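You operate a simulated robot arm through the tools that you are given. There is no shell and no other tool.

The job below is to be done with a simulated robot arm. You get a single attempt, and the scene is never put back.

TASK
True the rim test stand: squeeze the beige disc, turn the grey knob till the screen shows its number.
Fine: put the disc back, then switch RIM TEST off; slider and little bowls stay.

It is judged by the outcome, as a careful person would: the job done as asked, and still so three seconds after it is handed in. It fails if anything else is knocked over, pushed out of place, dropped, spilled or broken.

THE ROBOT
A 7-joint arm with a two-finger parallel gripper, fixed in place. Base frame: the origin is at the foot of the arm, x ahead of it, y to its left, z up; the work surface is at about z = 862. Units: mm, degrees, N and s.
Its first joint turns from -166.0 to 166.0 degrees. Payload 4.4 kg.
Tool frame: the origin (TCP) lies between the finger pads and is the grasp point; the fingertips stand 23 mm ahead of it; z points along the fingers, y is the line along which they close. Largest opening 94 mm; finger width 38, thickness 10; the body of the gripper, 54 by 96 mm, starts 39 mm behind the TCP.
Orientation is told as [roll, pitch, yaw] about the base's x, y, z axes, in that order, counted from this pose: with the fingers straight down and closing along the base's y, the tool's x points along the base's -x, its y along +y and its z along -z.

THE INTERFACE
- The arm moves only by the tool apply_moves. Its argument "motion" is a list of rows, each a list of 7 numbers: the shift along the tool's x, y, z in units of 40 mm (1.0 is 40 mm), then the turn, a rotation vector about the tool's x, y, z in units of 5 degrees (1.0 is 5 degrees), then the gripper command, from -1 (fully open) to 1 (shut), values between in proportion. In form: [[x, y, z, rx, ry, rz, hand], ...]. A call has 1 to 20 rows; each row shifts and turns the commanded pose from where the row before left it, along the tool's axes as they then stand. A call with a number of a shift or a turn outside -1 to 1 is refused whole. A row lasts 0.2 s, in which the tool goes at most 50 mm and 8.6 degrees; a call with a longer step from one row to the next is refused whole, and so is a gripper value outside its range. A pose out of reach is approached as far as the arm can. The call stops where the force on the tool passes 90 N (or 10 N more than at its start, if that is more) or the arm is blocked; 0.2 s more then pass. Each finger travels about 108 mm/s and halts on what it meets, pressing with about 42 N; the grip force reading is that of the motor and also rises with nothing between the fingers. The clock runs only during rows and for 0.2 s after the last one: add rows that do not move to give the fingers time. The reply holds the time, the measured pose of the TCP, the force on the tool along the base axes, the opening and the grip force, in the units named above and with some noise, with the torque about the TCP (base axes, N m) and any sound that the robot's microphone picked up.
- Cameras (640 x 400 px; columns grow to the right, rows downward): "scene" is fixed at [45, 663.6, 1590.3]; the picture's right is [-0.59, -0.81, 0.00], its down [-0.53, 0.39, -0.76] and it looks along [0.61, -0.45, -0.65] (base axes); focal length 329 px, centre (320, 200). "wrist" rides on the gripper at [86, 16, -75] in the tool frame; the picture's right is [-0.18, 0.98, 0.00], its down [-0.58, -0.11, -0.81] and it looks along [-0.79, -0.15, 0.59] (tool axes); focal length 243 px, centre (320, 200). There is no depth. A picture from a camera that has moved, and an enlarged one, comes with that camera's place and axes in the base frame and with its lens. The place of the scene camera against the robot may be out by one fixed shift of up to 18 mm in any direction.
- get_image(camera): a new picture of that camera. The clock stands still meanwhile.
- close_up(camera, box): a new picture of the part [left, top, right, bottom] of that camera's present view, enlarged. The clock stands still meanwhile.
- finish_job(): hands the job in; it is judged then, once.

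Places have to be worked out from the pictures, the camera data and where the tool is seen. Open the gripper and draw the arm clear of the work before you hand the job in, unless the task says otherwise.

The tools are called after "Call:" as a command line: name --pt "numbers of a row" for each row, then --argument value for the rest, lists and objects as JSON in quotes. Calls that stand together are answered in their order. apply_moves: Moves the arm, as the interface text tells. Its arguments: {"type":"object","properties":{"motion":{"type":"array","items":{"type":"array","items":{"type":"number"}}}},"required":["motion"]} The other tools are called the same way: get_image (camera) takes a picture; close_up (camera, box) takes an enlarged picture of a part of a camera's view; finish_job () hands the job in.

At the start:

```text
clock: 0.0
ee_pos: [622.6, 88.0, 1186.2]
ee_rot: [0.0, 0.0, 0.0]
contact_force: [-0.9, -0.1, -0.2]
moment: [-0.02, -0.02, 0.0]
finger_gap: 94.1
grip_force: 0.1
```

scene: 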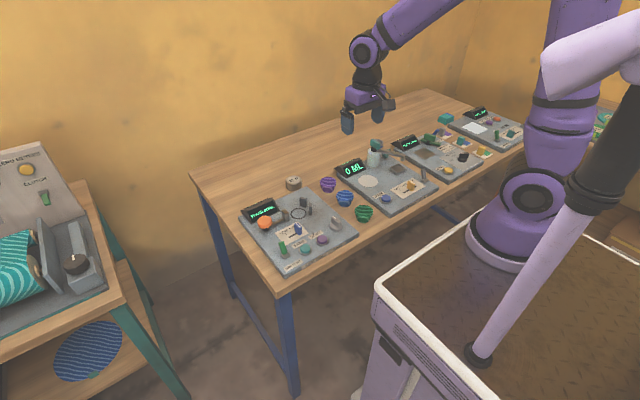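
wrist: 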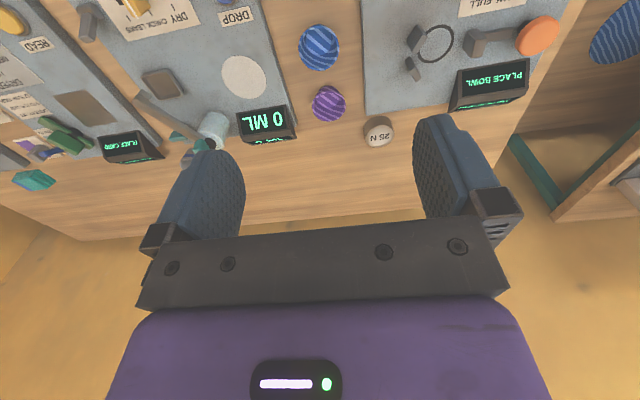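

I'll look closely at the rim test stand and its surroundings before moving.

Call:
close_up --camera "scene" --box '[230, 160, 390, 280]'

Call:
close_up --camera "wrist" --box '[280, 0, 580, 180]'

Call:
close_up --camera "scene" --box '[330, 90, 540, 220]'

```text
3.33 times, centred on (310, 220) of scene
camera zoom: at [45.0, 663.6, 1590.3], right [-0.59, -0.81, 0.0], down [-0.53, 0.39, -0.76], along [0.61, -0.45, -0.65], focal length 1098 px, centre (353, 133)
```

zoom: 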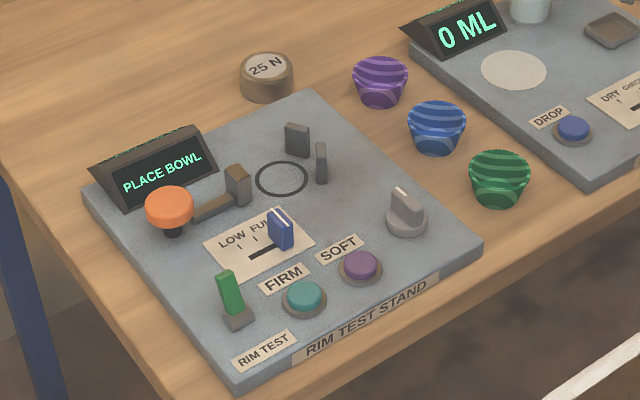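

```text
2.13 times, centred on (430, 90) of wrist
camera zoom: at [537.5, 106.1, 1261.1], right [0.18, 0.98, 0.0], down [0.58, -0.11, 0.81], along [0.79, -0.15, -0.59], focal length 518 px, centre (85, 435)
```

zoom: 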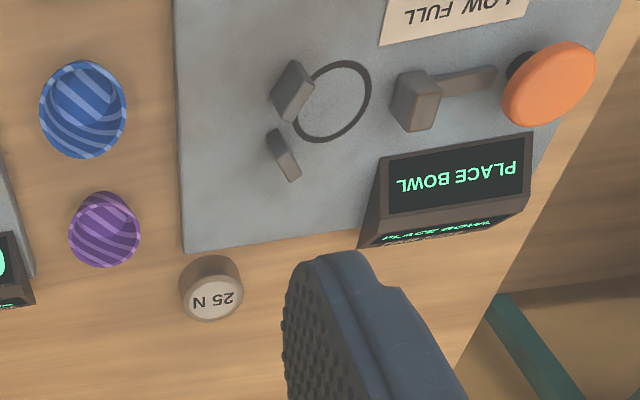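

```text
3.05 times, centred on (435, 155) of scene
camera zoom: at [45.0, 663.6, 1590.3], right [-0.59, -0.81, 0.0], down [-0.53, 0.39, -0.76], along [0.61, -0.45, -0.65], focal length 1004 px, centre (-30, 337)
```

zoom: 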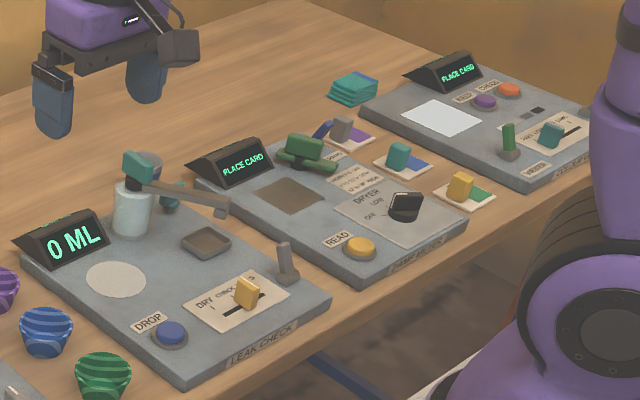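

The rim test stand is at the left end of the table. The beige "25 N" disc is behind it, and the ring, posts and orange pusher are on its plate. I'll move over the stand, staying high, to get better wrist views.

Call:
apply_moves --pt "0 0.95 0.4 0 0 0 -1" --pt "0 0.95 0.4 0 0 0 -1" --pt "0 0.95 0.4 0 0 0 -1" --pt "0 0.95 0.4 0 0 0 -1" --pt "0 0 0 0 0 0 -1"

Call:
get_image --camera "wrist"

Call:
get_image --camera "scene"

```text
clock: 1.2
ee_pos: [622.2, 242.6, 1123.0]
ee_rot: [0.0, 0.0, 0.0]
contact_force: [-0.3, -0.1, 0.2]
moment: [-0.01, -0.02, -0.01]
finger_gap: 94.2
grip_force: 0.0
```

```text
taken
camera wrist: at [537.3, 259.5, 1197.2], right [0.18, 0.98, 0.0], down [0.58, -0.11, 0.81], along [0.79, -0.15, -0.59], focal length 243 px, centre (320, 200)
```

wrist: 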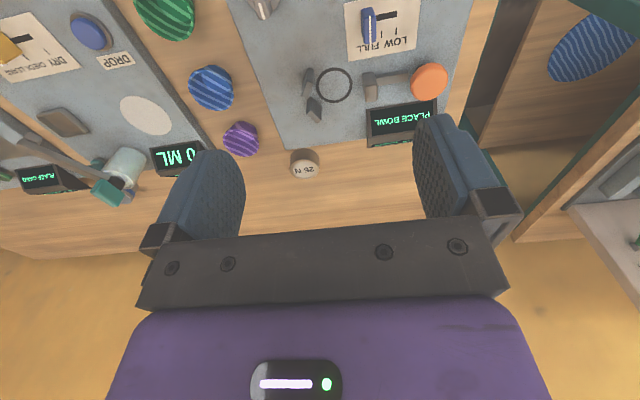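

```text
taken
```

scene: 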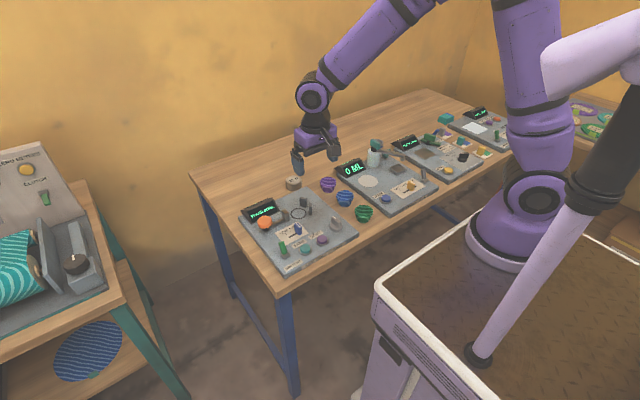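

I'll pull back toward the base so that the knob, toggle and buttons at the near edge of the stand come into view.

Call:
apply_moves --pt "0.9 0.4 0 0 0 0 -1" --pt "0.9 0.4 0 0 0 0 -1" --pt "0 0 0 0 0 0 -1"

Call:
get_image --camera "wrist"

Call:
close_up --camera "wrist" --box '[200, 0, 500, 180]'

```text
clock: 2.0
ee_pos: [551.0, 274.1, 1122.8]
ee_rot: [-0.1, -0.1, 0.1]
contact_force: [0.2, 0.4, 0.7]
moment: [0.02, 0.01, 0.0]
finger_gap: 94.1
grip_force: 0.1
```

```text
taken
camera wrist: at [465.6, 290.0, 1198.0], right [0.18, 0.98, 0.0], down [0.58, -0.11, 0.81], along [0.79, -0.15, -0.59], focal length 243 px, centre (320, 200)
```

wrist: 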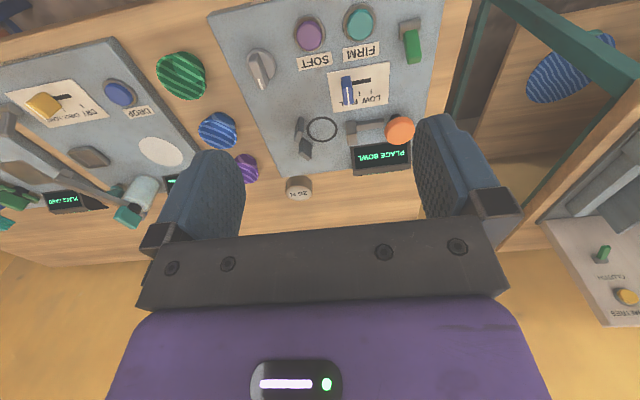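

```text
2.13 times, centred on (350, 90) of wrist
camera zoom: at [465.6, 290.0, 1198.0], right [0.18, 0.98, 0.0], down [0.58, -0.11, 0.81], along [0.79, -0.15, -0.59], focal length 518 px, centre (256, 435)
```

zoom: 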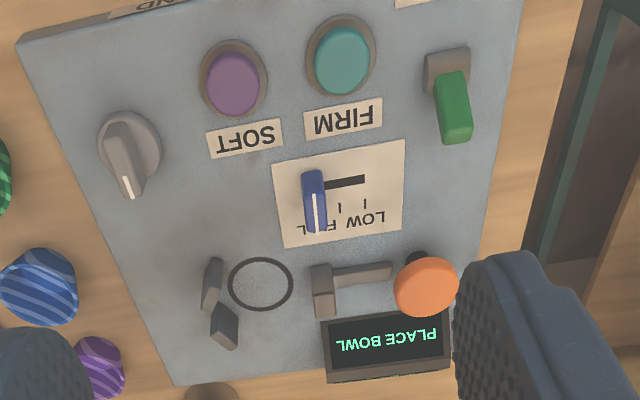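

This view shows the layout: ring near (712, 246), orange cap near (713, 355), knob near (596, 190), and the RIM TEST toggle near (590, 365). I'll move in closer over the jaw and orange cap to see how that mechanism works and pin down heights.

Call:
apply_moves --pt "-0.675 0.2 0.74 0 0 0 -1" --pt "-0.675 0.2 0.74 0 0 0 -1" --pt "-0.675 0.2 0.74 0 0 0 -1" --pt "-0.675 0.2 0.6 0 0 0 -1" --pt "0 0 0 0 0 0 -1"

Call:
get_image --camera "wrist"

Call:
close_up --camera "wrist" --box '[220, 0, 460, 150]'

Call:
close_up --camera "scene" --box '[240, 190, 340, 255]'

```text
clock: 3.2
ee_pos: [660.4, 306.5, 1010.6]
ee_rot: [-0.1, -0.1, 0.0]
contact_force: [-0.6, -1.1, 0.3]
moment: [0.01, -0.02, 0.0]
finger_gap: 93.9
grip_force: 0.2
```

```text
taken
camera wrist: at [574.2, 322.7, 1084.6], right [0.18, 0.98, 0.0], down [0.58, -0.11, 0.81], along [0.79, -0.15, -0.59], focal length 243 px, centre (320, 200)
```

wrist: 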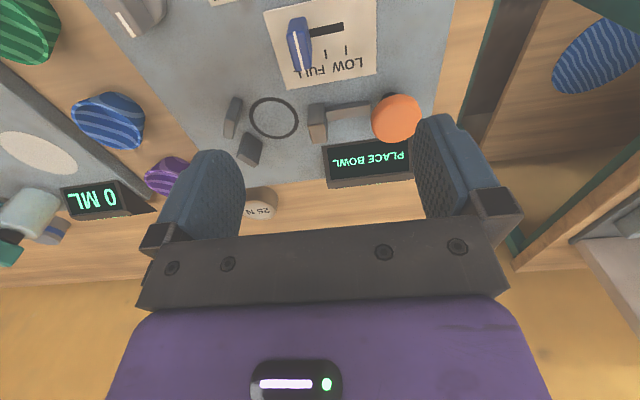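

```text
2.67 times, centred on (340, 75) of wrist
camera zoom: at [574.2, 322.7, 1084.6], right [0.18, 0.98, 0.0], down [0.58, -0.11, 0.81], along [0.79, -0.15, -0.59], focal length 647 px, centre (267, 533)
```

zoom: 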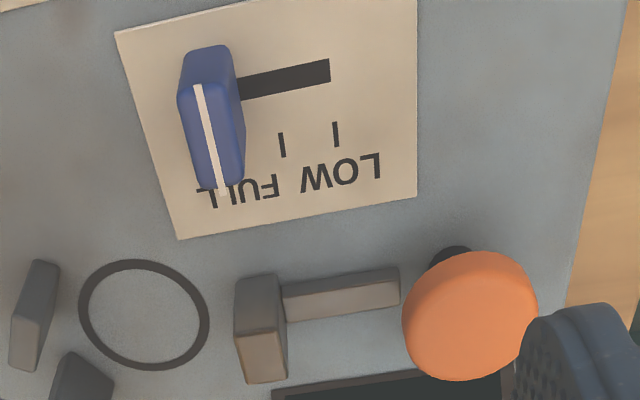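

```text
6.15 times, centred on (290, 222) of scene
camera zoom: at [45.0, 663.6, 1590.3], right [-0.59, -0.81, 0.0], down [-0.53, 0.39, -0.76], along [0.61, -0.45, -0.65], focal length 2027 px, centre (505, 62)
```

zoom: 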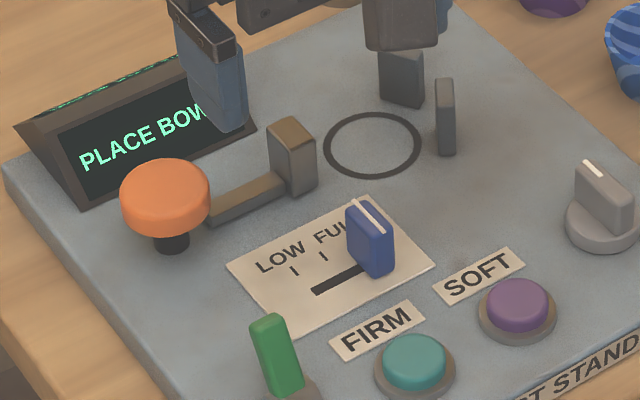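

The plate top triangulates to z≈862, the ring centre to (719.5, 246), and the orange cap to (719.5, 366, ~893). The cap is a vertical mushroom plunger. Next I'll go over toward the disc, staying high, and locate it precisely.

Call:
apply_moves --pt "-0.675 -0.69 0 0 0 0 -1" --pt "-0.675 -0.69 0 0 0 0 -1" --pt "-0.675 -0.69 0 0 0 0 -1" --pt "-0.675 -0.69 0 0 0 0 -1" --pt "-0.675 -0.69 0 0 0 0 -1" --pt "0 0 0 0 0 0 -1"

Call:
get_image --camera "wrist"

Call:
close_up --camera "wrist" --box '[220, 60, 420, 185]'

```text
clock: 4.6
ee_pos: [796.7, 166.6, 1010.4]
ee_rot: [0.0, 0.0, 0.1]
contact_force: [-0.4, 0.0, 0.2]
moment: [-0.01, 0.0, 0.0]
finger_gap: 94.2
grip_force: 0.0
```

```text
taken
camera wrist: at [710.8, 183.6, 1085.1], right [0.18, 0.98, 0.0], down [0.58, -0.11, 0.81], along [0.79, -0.15, -0.59], focal length 243 px, centre (320, 200)
```

wrist: 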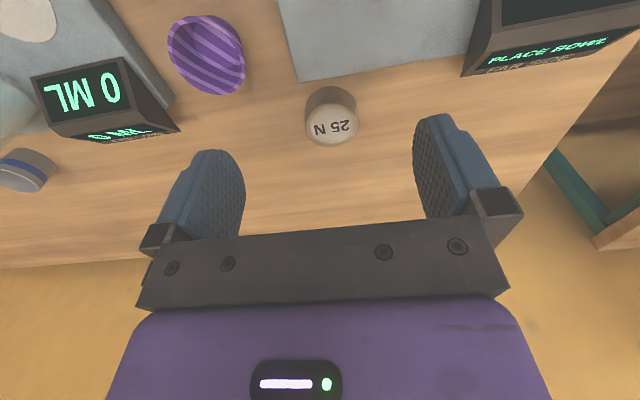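

```text
3.20 times, centred on (320, 122) of wrist
camera zoom: at [710.8, 183.6, 1085.1], right [0.18, 0.98, 0.0], down [0.58, -0.11, 0.81], along [0.79, -0.15, -0.59], focal length 776 px, centre (320, 448)
```

zoom: 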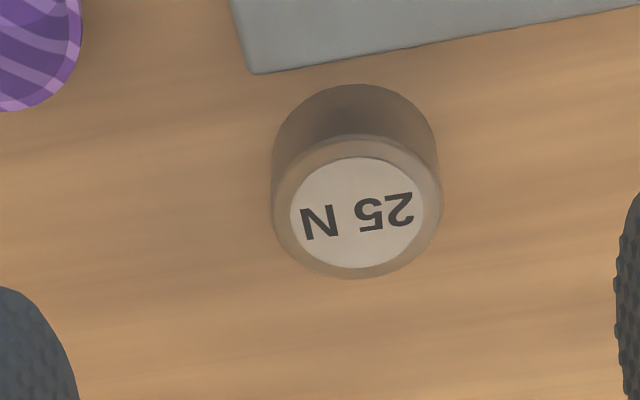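

The disc measures about 52 mm across and 29 mm tall, near (860, 167). I'll move above it and turn the tool 90°, so the fingers will close along x and stay clear of the jaw and posts later. That also gives me a second view for its height.

Call:
apply_moves --pt "-0.8 0 0 0 0 0 -1" --pt "-0.8 0 0 0 0 0 -1" --pt "0 0 0 0 0 1 -1" --pt "0 0 0 0 0 1 -1" --pt "0 0 0 0 0 1 -1" --pt "0 0 0 0 0 1 -1" --pt "0 0 0 0 0 1 -1" --pt "0 0 0 0 0 1 -1" --pt "0 0 0 0 0 1 -1" --pt "0 0 0 0 0 1 -1" --pt "0 0 0 0 0 1 -1" --pt "0 0 0 0 0 1 -1" --pt "0 0 0 0 0 1 -1" --pt "0 0 0 0 0 1 -1" --pt "0 0 0 0 0 1 -1" --pt "0 0 0 0 0 1 -1" --pt "0 0 0 0 0 1 -1" --pt "0 0 0 0 0 1 -1" --pt "0 0 0 0 0 1 -1" --pt "0 0 0 0 0 1 -1"

Call:
get_image --camera "wrist"

Call:
close_up --camera "wrist" --box '[220, 0, 420, 125]'

Call:
get_image --camera "scene"

```text
clock: 8.8
ee_pos: [858.3, 169.1, 1009.6]
ee_rot: [0.0, 0.1, -90.0]
contact_force: [-0.7, 0.6, 0.0]
moment: [-0.02, 0.02, -0.03]
finger_gap: 94.0
grip_force: 0.2
```

```text
taken
camera wrist: at [875.2, 255.1, 1084.1], right [0.98, -0.18, 0.0], down [-0.11, -0.58, 0.81], along [-0.15, -0.79, -0.59], focal length 243 px, centre (320, 200)
```

wrist: 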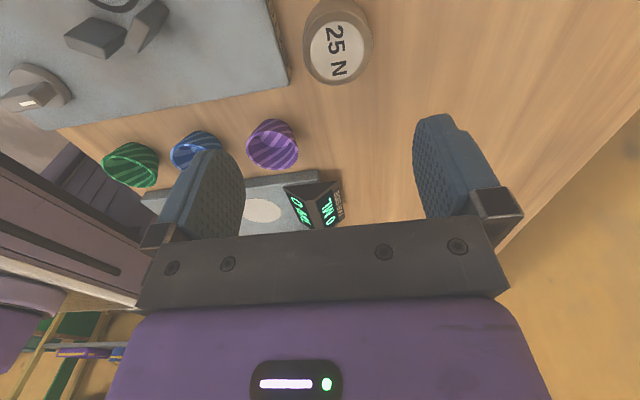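

```text
3.20 times, centred on (320, 62) of wrist
camera zoom: at [875.2, 255.1, 1084.1], right [0.98, -0.18, 0.0], down [-0.11, -0.58, 0.81], along [-0.15, -0.79, -0.59], focal length 776 px, centre (320, 640)
```

zoom: 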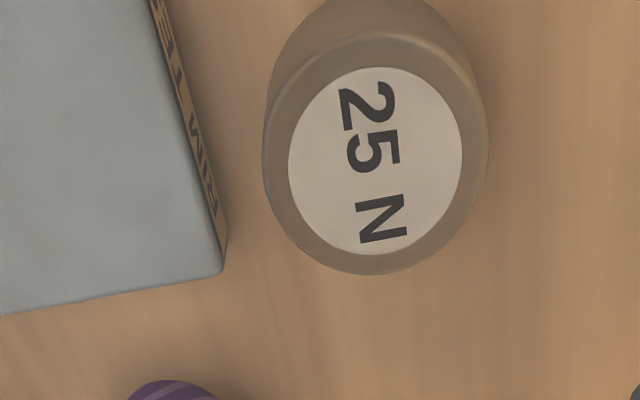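

```text
taken
```

scene: 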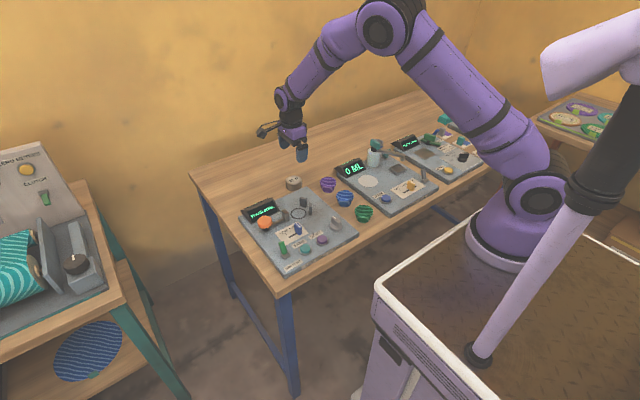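

Both views agree on the disc: centre (873, 166), top at z≈866, so the table is around 837 and the plate top 862. I'll centre the fingers on it in x and descend partway to check.

Call:
apply_moves --pt "0.05 0.375 0.3 0 0 0 -1" --pt "0 0 0.7 0 0 0 -1" --pt "0 0 0.7 0 0 0 -1" --pt "0 0 0.45 0 0 0 -1" --pt "0 0 0 0 0 0 -1"

Call:
get_image --camera "wrist"

Call:
close_up --camera "scene" --box '[250, 110, 350, 235]'

```text
clock: 10.0
ee_pos: [873.6, 169.6, 925.4]
ee_rot: [0.0, 0.0, -90.0]
contact_force: [1.5, 0.3, 0.1]
moment: [0.01, -0.02, -0.06]
finger_gap: 94.0
grip_force: 0.2
```

```text
taken
camera wrist: at [890.7, 256.6, 999.4], right [0.98, -0.18, 0.0], down [-0.11, -0.58, 0.81], along [-0.15, -0.79, -0.59], focal length 243 px, centre (320, 200)
```

wrist: 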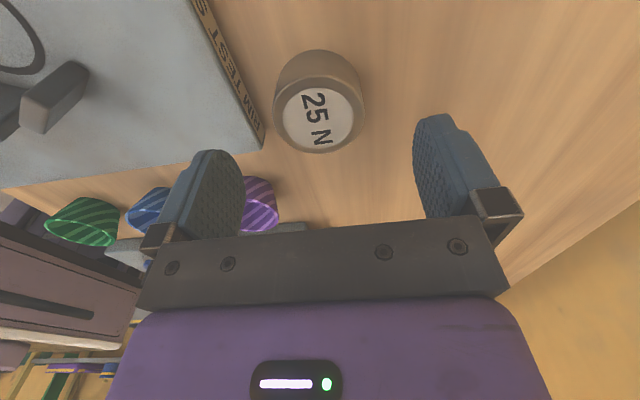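

```text
3.20 times, centred on (300, 172) of scene
camera zoom: at [45.0, 663.6, 1590.3], right [-0.59, -0.81, 0.0], down [-0.53, 0.39, -0.76], along [0.61, -0.45, -0.65], focal length 1054 px, centre (384, 288)
```

zoom: 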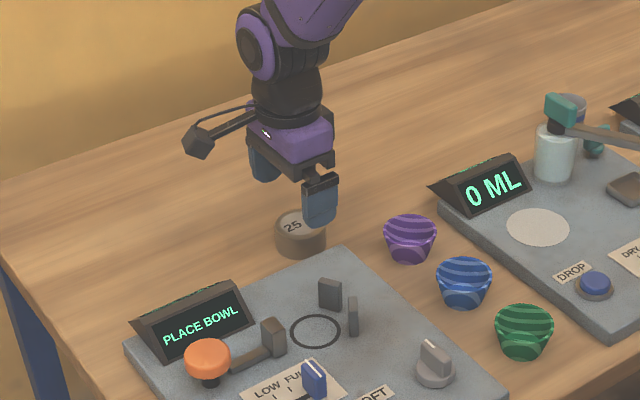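

The disc is confirmed at (872.7, 167), top ≈868. The plate's back edge is at x≈823, so fully open fingers would hit it. I'll narrow the opening to about 66 mm and then descend around the disc.

Call:
apply_moves --pt "0.035 0.01 0 0 0 0 -0.404" --pt "0 0 0 0 0 0 -0.404" --pt "0 0 0.5 0 0 0 -0.404" --pt "0 0 0.4 0 0 0 -0.404" --pt "0 0 0 0 0 0 -0.404"

Call:
get_image --camera "wrist"

Call:
close_up --camera "scene" --box '[260, 130, 340, 210]'

```text
clock: 11.2
ee_pos: [873.3, 170.8, 888.9]
ee_rot: [0.0, -0.1, -90.0]
contact_force: [-0.5, -0.3, -0.4]
moment: [-0.01, 0.01, 0.02]
finger_gap: 66.0
grip_force: 0.1
```

```text
taken
camera wrist: at [891.3, 257.7, 963.2], right [0.98, -0.18, 0.0], down [-0.11, -0.58, 0.81], along [-0.15, -0.79, -0.59], focal length 243 px, centre (320, 200)
```

wrist: 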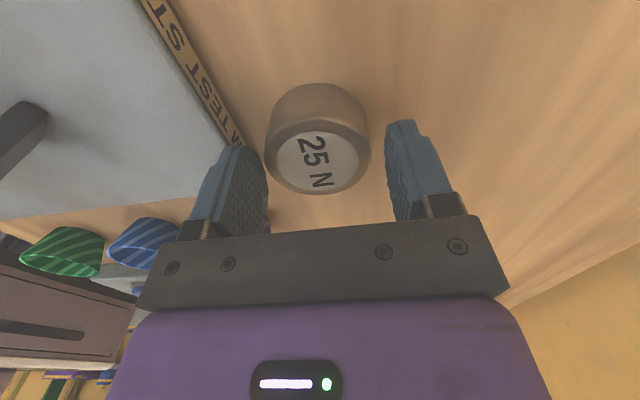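

```text
5.00 times, centred on (300, 170) of scene
camera zoom: at [45.0, 663.6, 1590.3], right [-0.59, -0.81, 0.0], down [-0.53, 0.39, -0.76], along [0.61, -0.45, -0.65], focal length 1647 px, centre (420, 350)
```

zoom: 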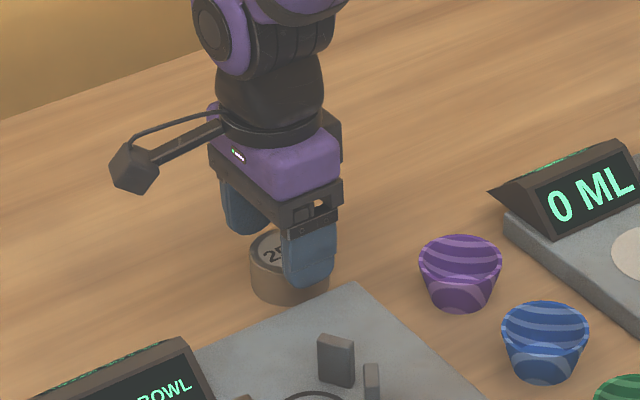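

The fingertips are now level with the disc top and evenly on either side of it, with no contact. I'll lower the last 21 mm, then check the reading before closing.

Call:
apply_moves --pt "0 0 0.25 0 0 0 -0.404" --pt "0 0 0.25 0 0 0 -0.404" --pt "0 0 0 0 0 0 -0.404"

Call:
get_image --camera "wrist"

Call:
close_up --camera "scene" --box '[260, 150, 330, 200]'

```text
clock: 12.0
ee_pos: [873.2, 169.1, 869.1]
ee_rot: [0.1, 0.0, -90.0]
contact_force: [-0.5, 0.4, -0.3]
moment: [-0.01, 0.01, -0.01]
finger_gap: 66.2
grip_force: 0.1
```

```text
taken
camera wrist: at [891.2, 256.8, 943.7], right [0.98, -0.18, 0.0], down [-0.11, -0.58, 0.81], along [-0.15, -0.79, -0.59], focal length 243 px, centre (320, 200)
```

wrist: 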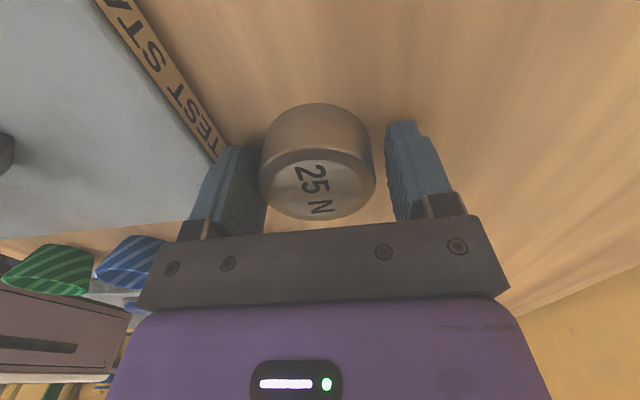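

```text
8.00 times, centred on (295, 175) of scene
camera zoom: at [45.0, 663.6, 1590.3], right [-0.59, -0.81, 0.0], down [-0.53, 0.39, -0.76], along [0.61, -0.45, -0.65], focal length 2635 px, centre (520, 400)
```

zoom: 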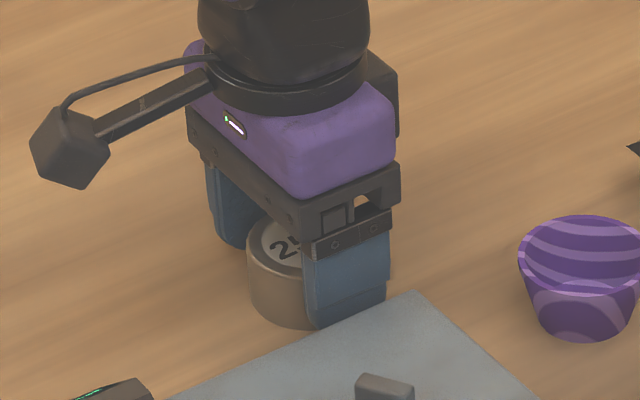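

The fingers straddle the disc with no contact force. Closing on it now.

Call:
apply_moves --pt "0 0 0 0 0 0 0.0" --pt "0 0 0 0 0 0 0.3" --pt "0 0 0 0 0 0 0.3" --pt "0 0 0 0 0 0 0.3"

Call:
get_image --camera "wrist"

```text
clock: 13.0
ee_pos: [874.6, 169.7, 867.2]
ee_rot: [0.0, 0.0, -90.1]
contact_force: [-0.2, 0.1, -0.1]
moment: [0.01, -0.05, 0.02]
finger_gap: 57.3
grip_force: 41.8
```

```text
taken
camera wrist: at [891.2, 256.9, 943.7], right [0.98, -0.18, 0.0], down [-0.11, -0.58, 0.81], along [-0.15, -0.79, -0.59], focal length 243 px, centre (320, 200)
```

wrist: 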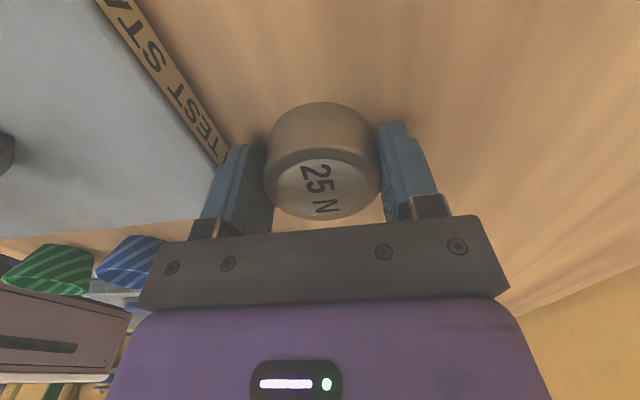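

I have the disc, at a 57 mm gap and 42 N. It was at about x=872, y=167 before closing, which I'll use when putting it back. Lifting straight up, then carrying it over the ring.

Call:
apply_moves --pt "0 0 -0.4 0 0 0 0.3" --pt "0 0 -0.8 0 0 0 0.3" --pt "0 0 -0.8 0 0 0 0.3" --pt "0 0 -0.6 0 0 0 0.3" --pt "0.4 -0.77 0 0 0 0 0.3" --pt "0.4 -0.77 0 0 0 0 0.3" --pt "0.4 -0.77 0 0 0 0 0.3" --pt "0.4 -0.77 0 0 0 0 0.3" --pt "0.4 -0.77 0 0 0 0 0.3" --pt "0 0 0 0 0 0 0.3"

Call:
get_image --camera "wrist"

Call:
close_up --camera "scene" --box '[230, 130, 390, 250]'

```text
clock: 15.2
ee_pos: [720.3, 253.3, 972.6]
ee_rot: [0.0, -0.1, -89.9]
contact_force: [-0.7, -0.6, -2.5]
moment: [0.03, -0.03, 0.0]
finger_gap: 57.0
grip_force: 41.9
```

```text
taken
camera wrist: at [736.1, 339.4, 1047.6], right [0.98, -0.18, 0.0], down [-0.11, -0.58, 0.81], along [-0.15, -0.79, -0.59], focal length 243 px, centre (320, 200)
```

wrist: 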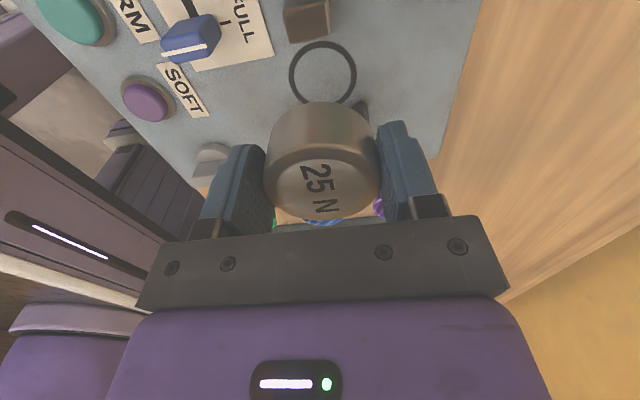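

```text
3.33 times, centred on (310, 190) of scene
camera zoom: at [45.0, 663.6, 1590.3], right [-0.59, -0.81, 0.0], down [-0.53, 0.39, -0.76], along [0.61, -0.45, -0.65], focal length 1098 px, centre (353, 233)
```

zoom: 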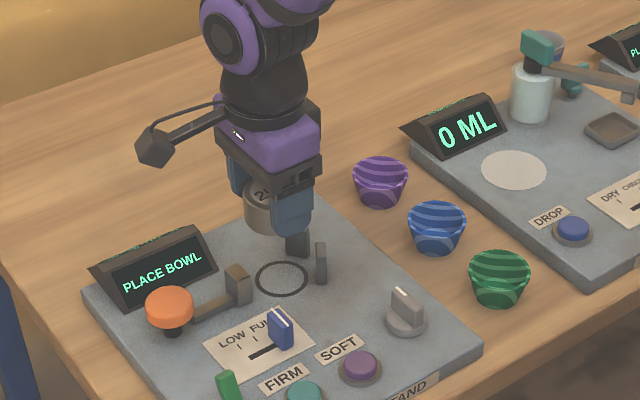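

The ring centre shows at (721, 247.5), so I'm nearly above it and the disc will sit inside the posts and jaw. I'll nudge 2 mm and lower to just above the plate.

Call:
apply_moves --pt "-0.05 0 0.6 0 0 0 0.3" --pt "0 0 0.6 0 0 0 0.3" --pt "0 0 0.5 0 0 0 0.3" --pt "0 0 0 0 0 0 0.3"

Call:
get_image --camera "wrist"

Call:
close_up --camera "scene" --box '[250, 160, 350, 240]'

```text
clock: 16.2
ee_pos: [716.5, 248.0, 903.1]
ee_rot: [0.0, 0.1, -90.1]
contact_force: [0.1, -0.1, -1.6]
moment: [0.0, 0.01, 0.0]
finger_gap: 56.9
grip_force: 42.6
```

```text
taken
camera wrist: at [734.9, 335.8, 978.1], right [0.98, -0.18, 0.0], down [-0.11, -0.58, 0.81], along [-0.15, -0.79, -0.59], focal length 243 px, centre (320, 200)
```

wrist: 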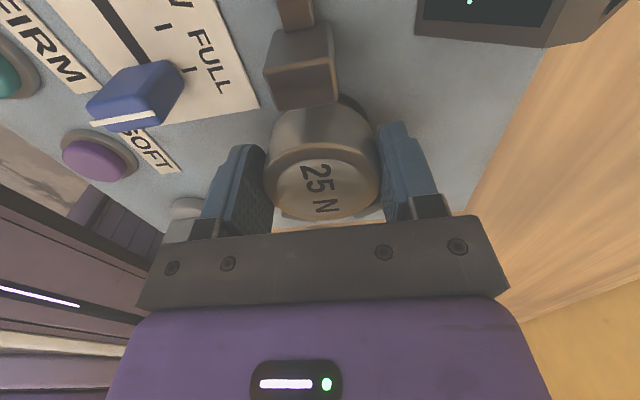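

```text
5.00 times, centred on (300, 200) of scene
camera zoom: at [45.0, 663.6, 1590.3], right [-0.59, -0.81, 0.0], down [-0.53, 0.39, -0.76], along [0.61, -0.45, -0.65], focal length 1647 px, centre (420, 200)
```

zoom: 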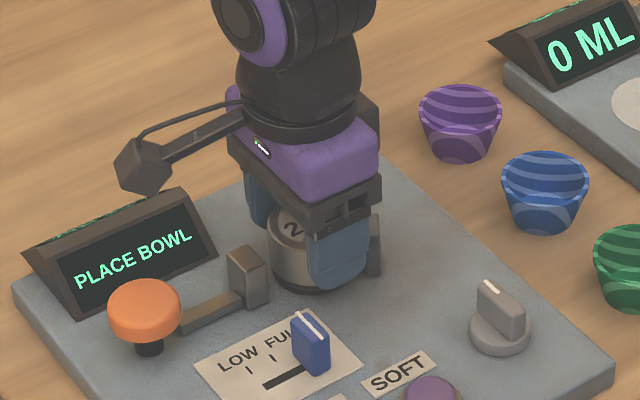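

The disc is now just above the plate between the jaw and posts, with no unexpected force. Lowering in small steps until it seats.

Call:
apply_moves --pt "0.03 0.03 0.1 0 0 0 0.3" --pt "0 0 0.08 0 0 0 0.3" --pt "0 0 0 0 0 0 0.3"

Call:
close_up --camera "scene" --box '[260, 180, 340, 240]'

```text
clock: 17.0
ee_pos: [720.5, 249.4, 896.7]
ee_rot: [0.1, 0.0, -90.0]
contact_force: [0.0, -0.4, -2.0]
moment: [-0.03, 0.01, 0.0]
finger_gap: 57.1
grip_force: 41.8
```

```text
6.67 times, centred on (300, 210) of scene
camera zoom: at [45.0, 663.6, 1590.3], right [-0.59, -0.81, 0.0], down [-0.53, 0.39, -0.76], along [0.61, -0.45, -0.65], focal length 2196 px, centre (453, 133)
```

zoom: 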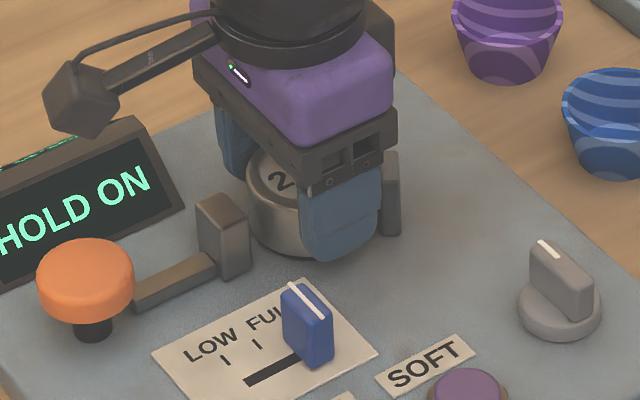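

The screen changed to "HOLD ON", so the disc is detected, but its weight is still on the gripper. Lowering a little more.

Call:
apply_moves --pt "0 0 0.04 0 0 0 0.3" --pt "0 0 0.03 0 0 0 0.3" --pt "0 0 0 0 0 0 0.3"

```text
clock: 17.8
ee_pos: [719.7, 249.9, 893.8]
ee_rot: [-0.1, -0.1, -89.9]
contact_force: [0.2, 0.3, -1.6]
moment: [0.03, 0.04, 0.0]
finger_gap: 56.9
grip_force: 42.2
```

Still not seated, with about 2 N of weight held. Lowering another 1–2 mm at a time.

Call:
apply_moves --pt "0 0 0.03 0 0 0 0.3" --pt "0 0 0 0 0 0 0.3"

Call:
close_up --camera "scene" --box '[260, 180, 340, 240]'

```text
clock: 18.4
ee_pos: [720.8, 250.3, 892.1]
ee_rot: [-0.1, 0.0, -89.9]
contact_force: [0.9, 0.8, -1.4]
moment: [0.0, 0.02, 0.0]
finger_gap: 57.0
grip_force: 41.5
```

```text
6.67 times, centred on (300, 210) of scene
camera zoom: at [45.0, 663.6, 1590.3], right [-0.59, -0.81, 0.0], down [-0.53, 0.39, -0.76], along [0.61, -0.45, -0.65], focal length 2196 px, centre (453, 133)
```

zoom: 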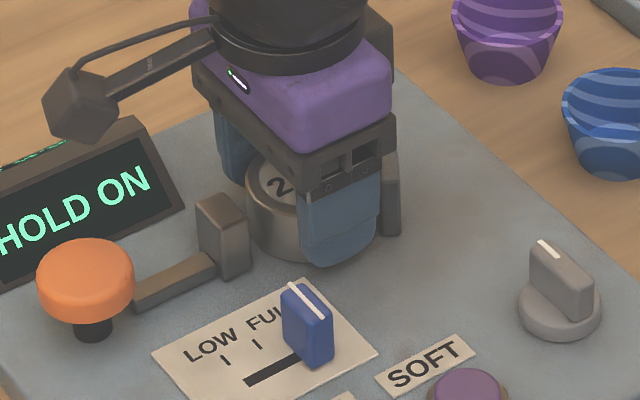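

Call:
apply_moves --pt "0 0 0.03 0 0 0 0.3" --pt "0 0 0 0 0 0 0.3"

```text
clock: 19.0
ee_pos: [721.0, 251.2, 890.7]
ee_rot: [0.0, 0.1, -90.0]
contact_force: [0.1, 0.0, -1.7]
moment: [0.0, 0.01, -0.02]
finger_gap: 56.8
grip_force: 41.9
```

The reading still shows the disc's weight on the gripper, about 1.7 N. Continuing down in ~1 mm steps.

Call:
apply_moves --pt "0 0 0.03 0 0 0 0.3" --pt "0 0 0 0 0 0 0.3"

Call:
close_up --camera "scene" --box '[270, 190, 330, 235]'

Call:
get_image --camera "wrist"

```text
clock: 19.6
ee_pos: [721.4, 250.4, 891.1]
ee_rot: [0.1, 0.1, -90.0]
contact_force: [-2.4, -0.3, 20.5]
moment: [-0.32, 0.4, -0.02]
finger_gap: 56.8
grip_force: 42.1
```

```text
8.89 times, centred on (300, 212) of scene
camera zoom: at [45.0, 663.6, 1590.3], right [-0.59, -0.81, 0.0], down [-0.53, 0.39, -0.76], along [0.61, -0.45, -0.65], focal length 2928 px, centre (498, 89)
```

zoom: 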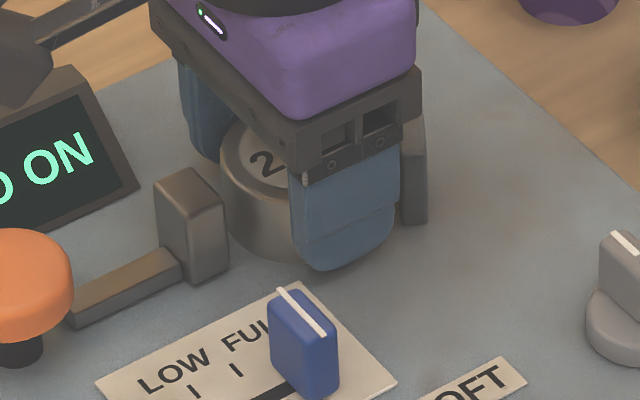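

```text
taken
camera wrist: at [737.8, 337.2, 965.9], right [0.98, -0.18, 0.0], down [-0.11, -0.58, 0.81], along [-0.15, -0.79, -0.59], focal length 243 px, centre (320, 200)
```

wrist: 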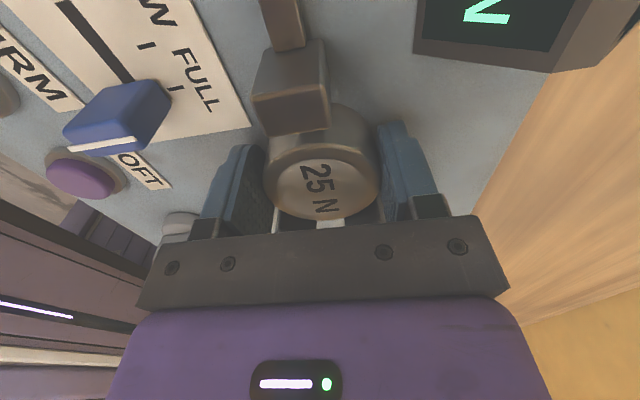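

Contact reached at TCP z≈891 with 20 N, so the disc is seated on the plate. I'll relax slightly, open to 66 mm, and lift away.

Call:
apply_moves --pt "0 0 -0.02 0 0 0 0.3" --pt "0 0 0 0 0 0 -0.3" --pt "0 0 0 0 0 0 -0.404" --pt "0 0 0 0 0 0 -0.404"

Call:
get_image --camera "wrist"

```text
clock: 20.6
ee_pos: [721.7, 249.4, 890.2]
ee_rot: [-0.1, 0.0, -89.9]
contact_force: [0.3, 0.0, -1.2]
moment: [-0.01, -0.01, -0.01]
finger_gap: 66.1
grip_force: 0.2
```

```text
taken
camera wrist: at [737.8, 336.8, 965.4], right [0.98, -0.18, 0.0], down [-0.11, -0.58, 0.81], along [-0.15, -0.79, -0.59], focal length 243 px, centre (320, 200)
```

wrist: 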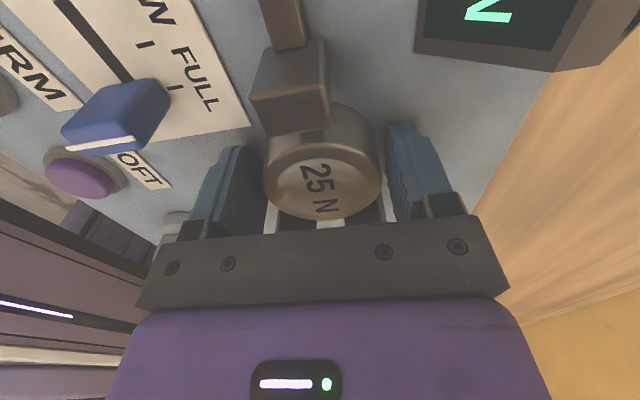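

Released cleanly. Lifting straight up, then viewing the disc and screen.

Call:
apply_moves --pt "0 0 -0.5 0 0 0 -0.404" --pt "0 0 -0.9 0 0 0 -0.404" --pt "0 0 -0.9 0 0 0 -0.404" --pt "0 0 0 0 0 0 -0.404"

Call:
get_image --camera "wrist"

Call:
close_up --camera "scene" --box '[230, 180, 350, 270]'

```text
clock: 21.6
ee_pos: [720.8, 251.1, 983.2]
ee_rot: [-0.1, -0.1, -89.9]
contact_force: [-0.1, -0.1, -1.1]
moment: [0.0, 0.04, 0.0]
finger_gap: 66.1
grip_force: 0.0
```

```text
taken
camera wrist: at [737.9, 337.2, 1057.2], right [0.98, -0.18, 0.0], down [-0.11, -0.58, 0.81], along [-0.15, -0.79, -0.59], focal length 243 px, centre (320, 200)
```

wrist: 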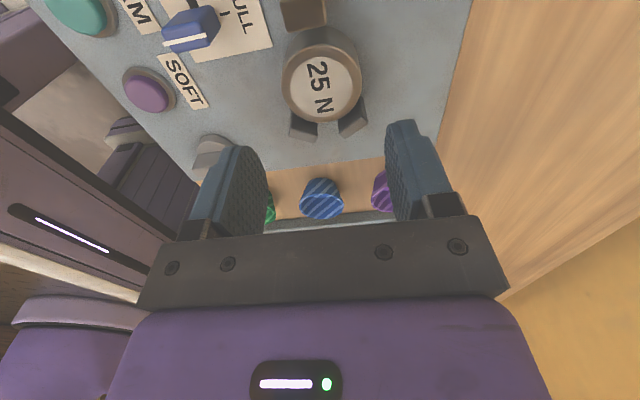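

```text
4.44 times, centred on (290, 225) of scene
camera zoom: at [45.0, 663.6, 1590.3], right [-0.59, -0.81, 0.0], down [-0.53, 0.39, -0.76], along [0.61, -0.45, -0.65], focal length 1464 px, centre (453, 89)
```

zoom: 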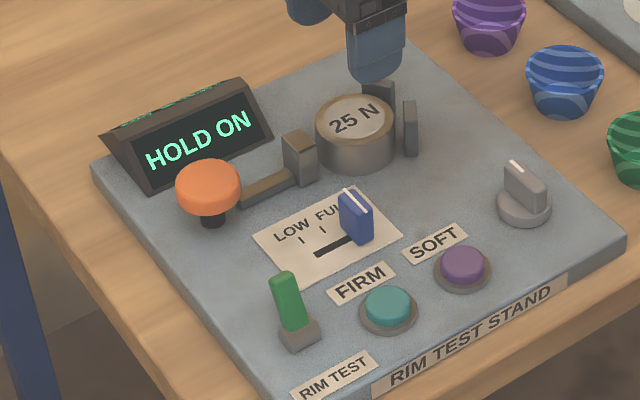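

The disc sits within the ring region and the screen still says HOLD ON. I'll close the fingers and move above the orange cap at about (719.5, 366).

Call:
apply_moves --pt "0.72 0 0 0 0 0 1" --pt "0.72 0 0 0 0 0 1" --pt "0.72 0 0 0 0 0 1" --pt "0.72 0 0 0 0 0 1" --pt "0 0 0 0 0 0 1" --pt "0 0 0 0 0 0 1"

Call:
get_image --camera "wrist"

Call:
close_up --camera "scene" --box '[230, 150, 350, 240]'

```text
clock: 23.0
ee_pos: [719.7, 365.5, 982.6]
ee_rot: [-0.1, -0.1, -90.0]
contact_force: [0.3, 0.3, 0.7]
moment: [0.01, 0.0, 0.01]
finger_gap: 0.2
grip_force: 41.8
```

```text
taken
camera wrist: at [736.9, 452.2, 1056.9], right [0.98, -0.18, 0.0], down [-0.11, -0.58, 0.81], along [-0.15, -0.79, -0.59], focal length 243 px, centre (320, 200)
```

wrist: 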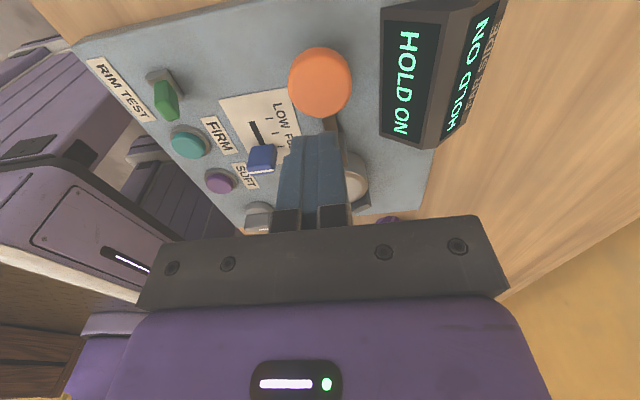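

```text
4.44 times, centred on (290, 195) of scene
camera zoom: at [45.0, 663.6, 1590.3], right [-0.59, -0.81, 0.0], down [-0.53, 0.39, -0.76], along [0.61, -0.45, -0.65], focal length 1464 px, centre (453, 222)
```

zoom: 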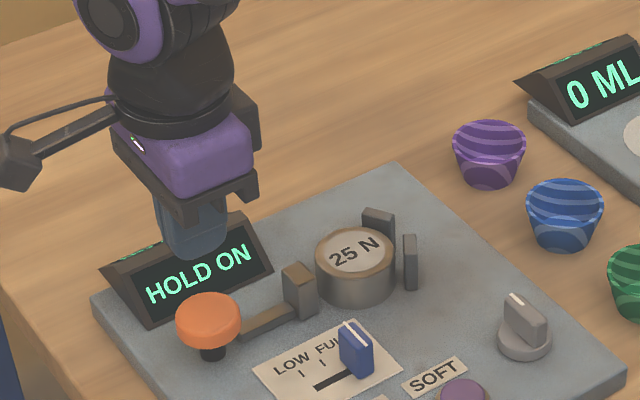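

The cap is right under the tool axis. Lowering to just above it, then pressing in small steps while watching force and screen.

Call:
apply_moves --pt "0.04 0 0.5 0 0 0 1" --pt "0 0 0.5 0 0 0 1" --pt "0 0 0.4 0 0 0 1" --pt "0 0 0 0 0 0 1"

Call:
get_image --camera "wrist"

Call:
close_up --camera "scene" --box '[230, 170, 330, 245]'

```text
clock: 24.0
ee_pos: [720.6, 366.4, 926.3]
ee_rot: [0.0, 0.0, -89.9]
contact_force: [0.0, -0.2, -0.2]
moment: [0.03, -0.01, 0.03]
finger_gap: 0.0
grip_force: 41.5
```

```text
taken
camera wrist: at [737.3, 453.5, 1001.2], right [0.98, -0.18, 0.0], down [-0.11, -0.58, 0.81], along [-0.15, -0.79, -0.59], focal length 243 px, centre (320, 200)
```

wrist: 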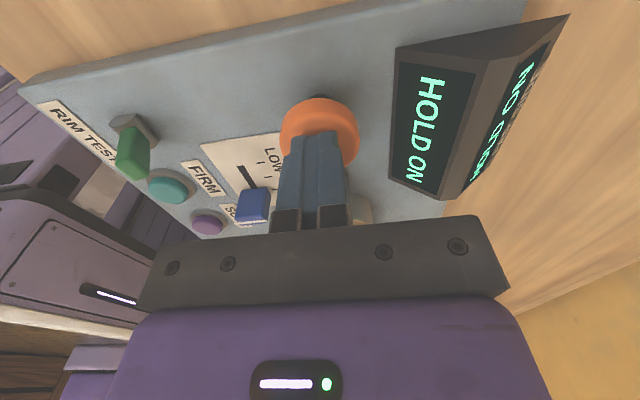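

```text
5.33 times, centred on (280, 208) of scene
camera zoom: at [45.0, 663.6, 1590.3], right [-0.59, -0.81, 0.0], down [-0.53, 0.39, -0.76], along [0.61, -0.45, -0.65], focal length 1757 px, centre (533, 160)
```

zoom: 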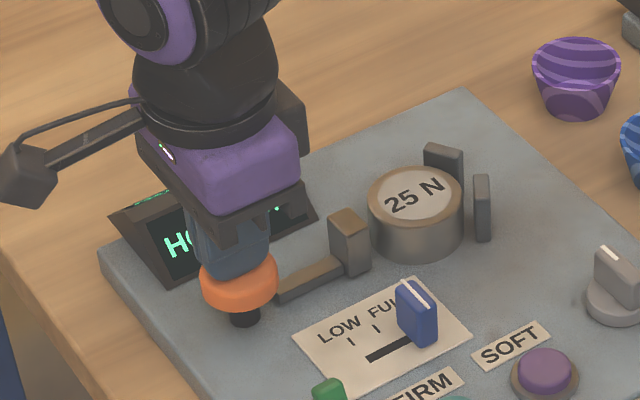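

I can read the screen from the wrist camera here. Pressing down 4 mm at a time now.

Call:
apply_moves --pt "0 0 0.1 0 0 0 1" --pt "0 0 0.05 0 0 0 1" --pt "0 0 0 0 0 0 1"

Call:
get_image --camera "wrist"

```text
clock: 24.8
ee_pos: [721.5, 365.5, 920.4]
ee_rot: [0.0, 0.0, -90.0]
contact_force: [-0.6, 0.6, 2.0]
moment: [0.0, 0.01, -0.02]
finger_gap: 0.0
grip_force: 42.1
```

```text
taken
camera wrist: at [737.8, 453.8, 995.7], right [0.98, -0.18, 0.0], down [-0.11, -0.58, 0.81], along [-0.15, -0.79, -0.59], focal length 243 px, centre (320, 200)
```

wrist: 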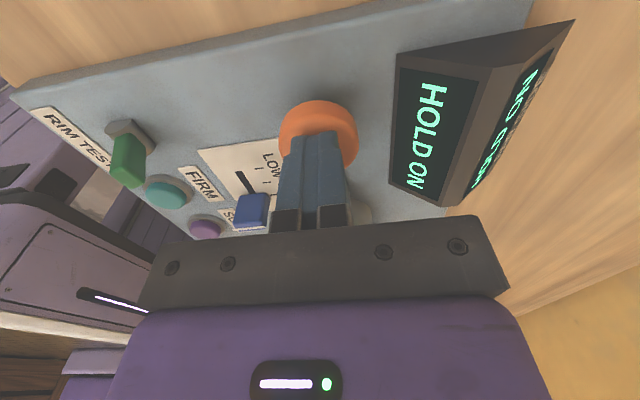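

Light contact with the cap (2 N) at fingertip z≈897. Pressing further.

Call:
apply_moves --pt "0 0 0.05 0 0 0 1" --pt "0 0 0.05 0 0 0 1" --pt "0 0 0 0 0 0 1"

Call:
close_up --camera "wrist" --box '[220, 20, 600, 230]'

Call:
close_up --camera "scene" --box '[230, 170, 330, 245]'

```text
clock: 25.6
ee_pos: [721.3, 366.2, 917.0]
ee_rot: [0.0, -0.1, -89.9]
contact_force: [-0.2, 1.0, 2.5]
moment: [-0.06, 0.02, 0.02]
finger_gap: 0.1
grip_force: 41.7
```

```text
1.68 times, centred on (410, 125) of wrist
camera zoom: at [738.3, 453.6, 992.0], right [0.98, -0.18, 0.0], down [-0.11, -0.58, 0.81], along [-0.15, -0.79, -0.59], focal length 409 px, centre (168, 326)
```

zoom: 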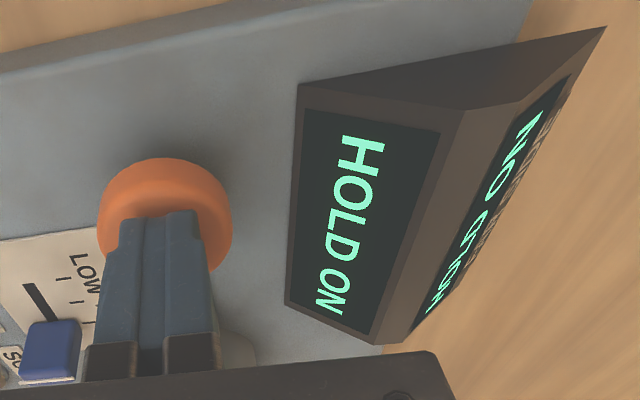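

```text
5.33 times, centred on (280, 208) of scene
camera zoom: at [45.0, 663.6, 1590.3], right [-0.59, -0.81, 0.0], down [-0.53, 0.39, -0.76], along [0.61, -0.45, -0.65], focal length 1757 px, centre (533, 160)
```

zoom: 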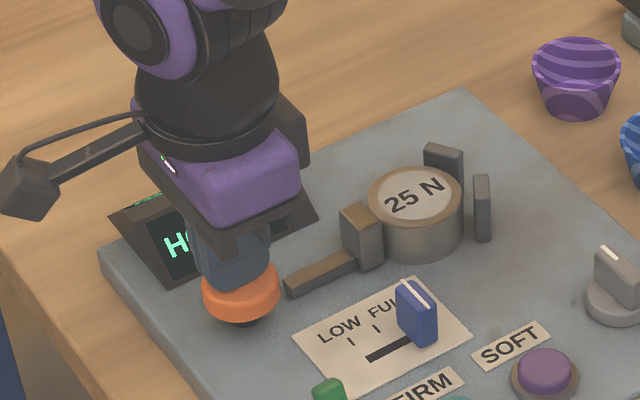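

Pressing the cap drives the jaw toward the disc, so the mechanism is confirmed. Continuing to press.

Call:
apply_moves --pt "0 0 0.05 0 0 0 1" --pt "0 0 0.05 0 0 0 1" --pt "0 0 0 0 0 0 1"

Call:
close_up --camera "wrist" --box '[220, 20, 600, 230]'

Call:
close_up --camera "scene" --box '[230, 170, 330, 245]'

```text
clock: 26.4
ee_pos: [721.2, 366.5, 911.6]
ee_rot: [-0.1, 0.0, -90.0]
contact_force: [2.0, -0.2, 4.0]
moment: [0.02, -0.04, 0.0]
finger_gap: 0.0
grip_force: 42.1
heard: click
```

```text
1.68 times, centred on (410, 125) of wrist
camera zoom: at [737.8, 453.5, 987.3], right [0.98, -0.18, 0.0], down [-0.11, -0.58, 0.81], along [-0.15, -0.79, -0.59], focal length 409 px, centre (168, 326)
```

zoom: 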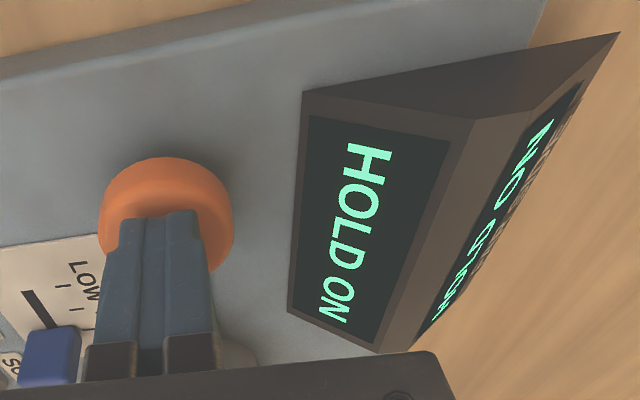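

```text
5.33 times, centred on (280, 208) of scene
camera zoom: at [45.0, 663.6, 1590.3], right [-0.59, -0.81, 0.0], down [-0.53, 0.39, -0.76], along [0.61, -0.45, -0.65], focal length 1757 px, centre (533, 160)
```

zoom: 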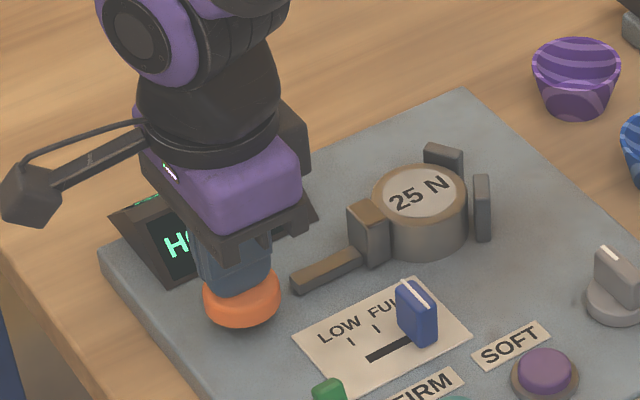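

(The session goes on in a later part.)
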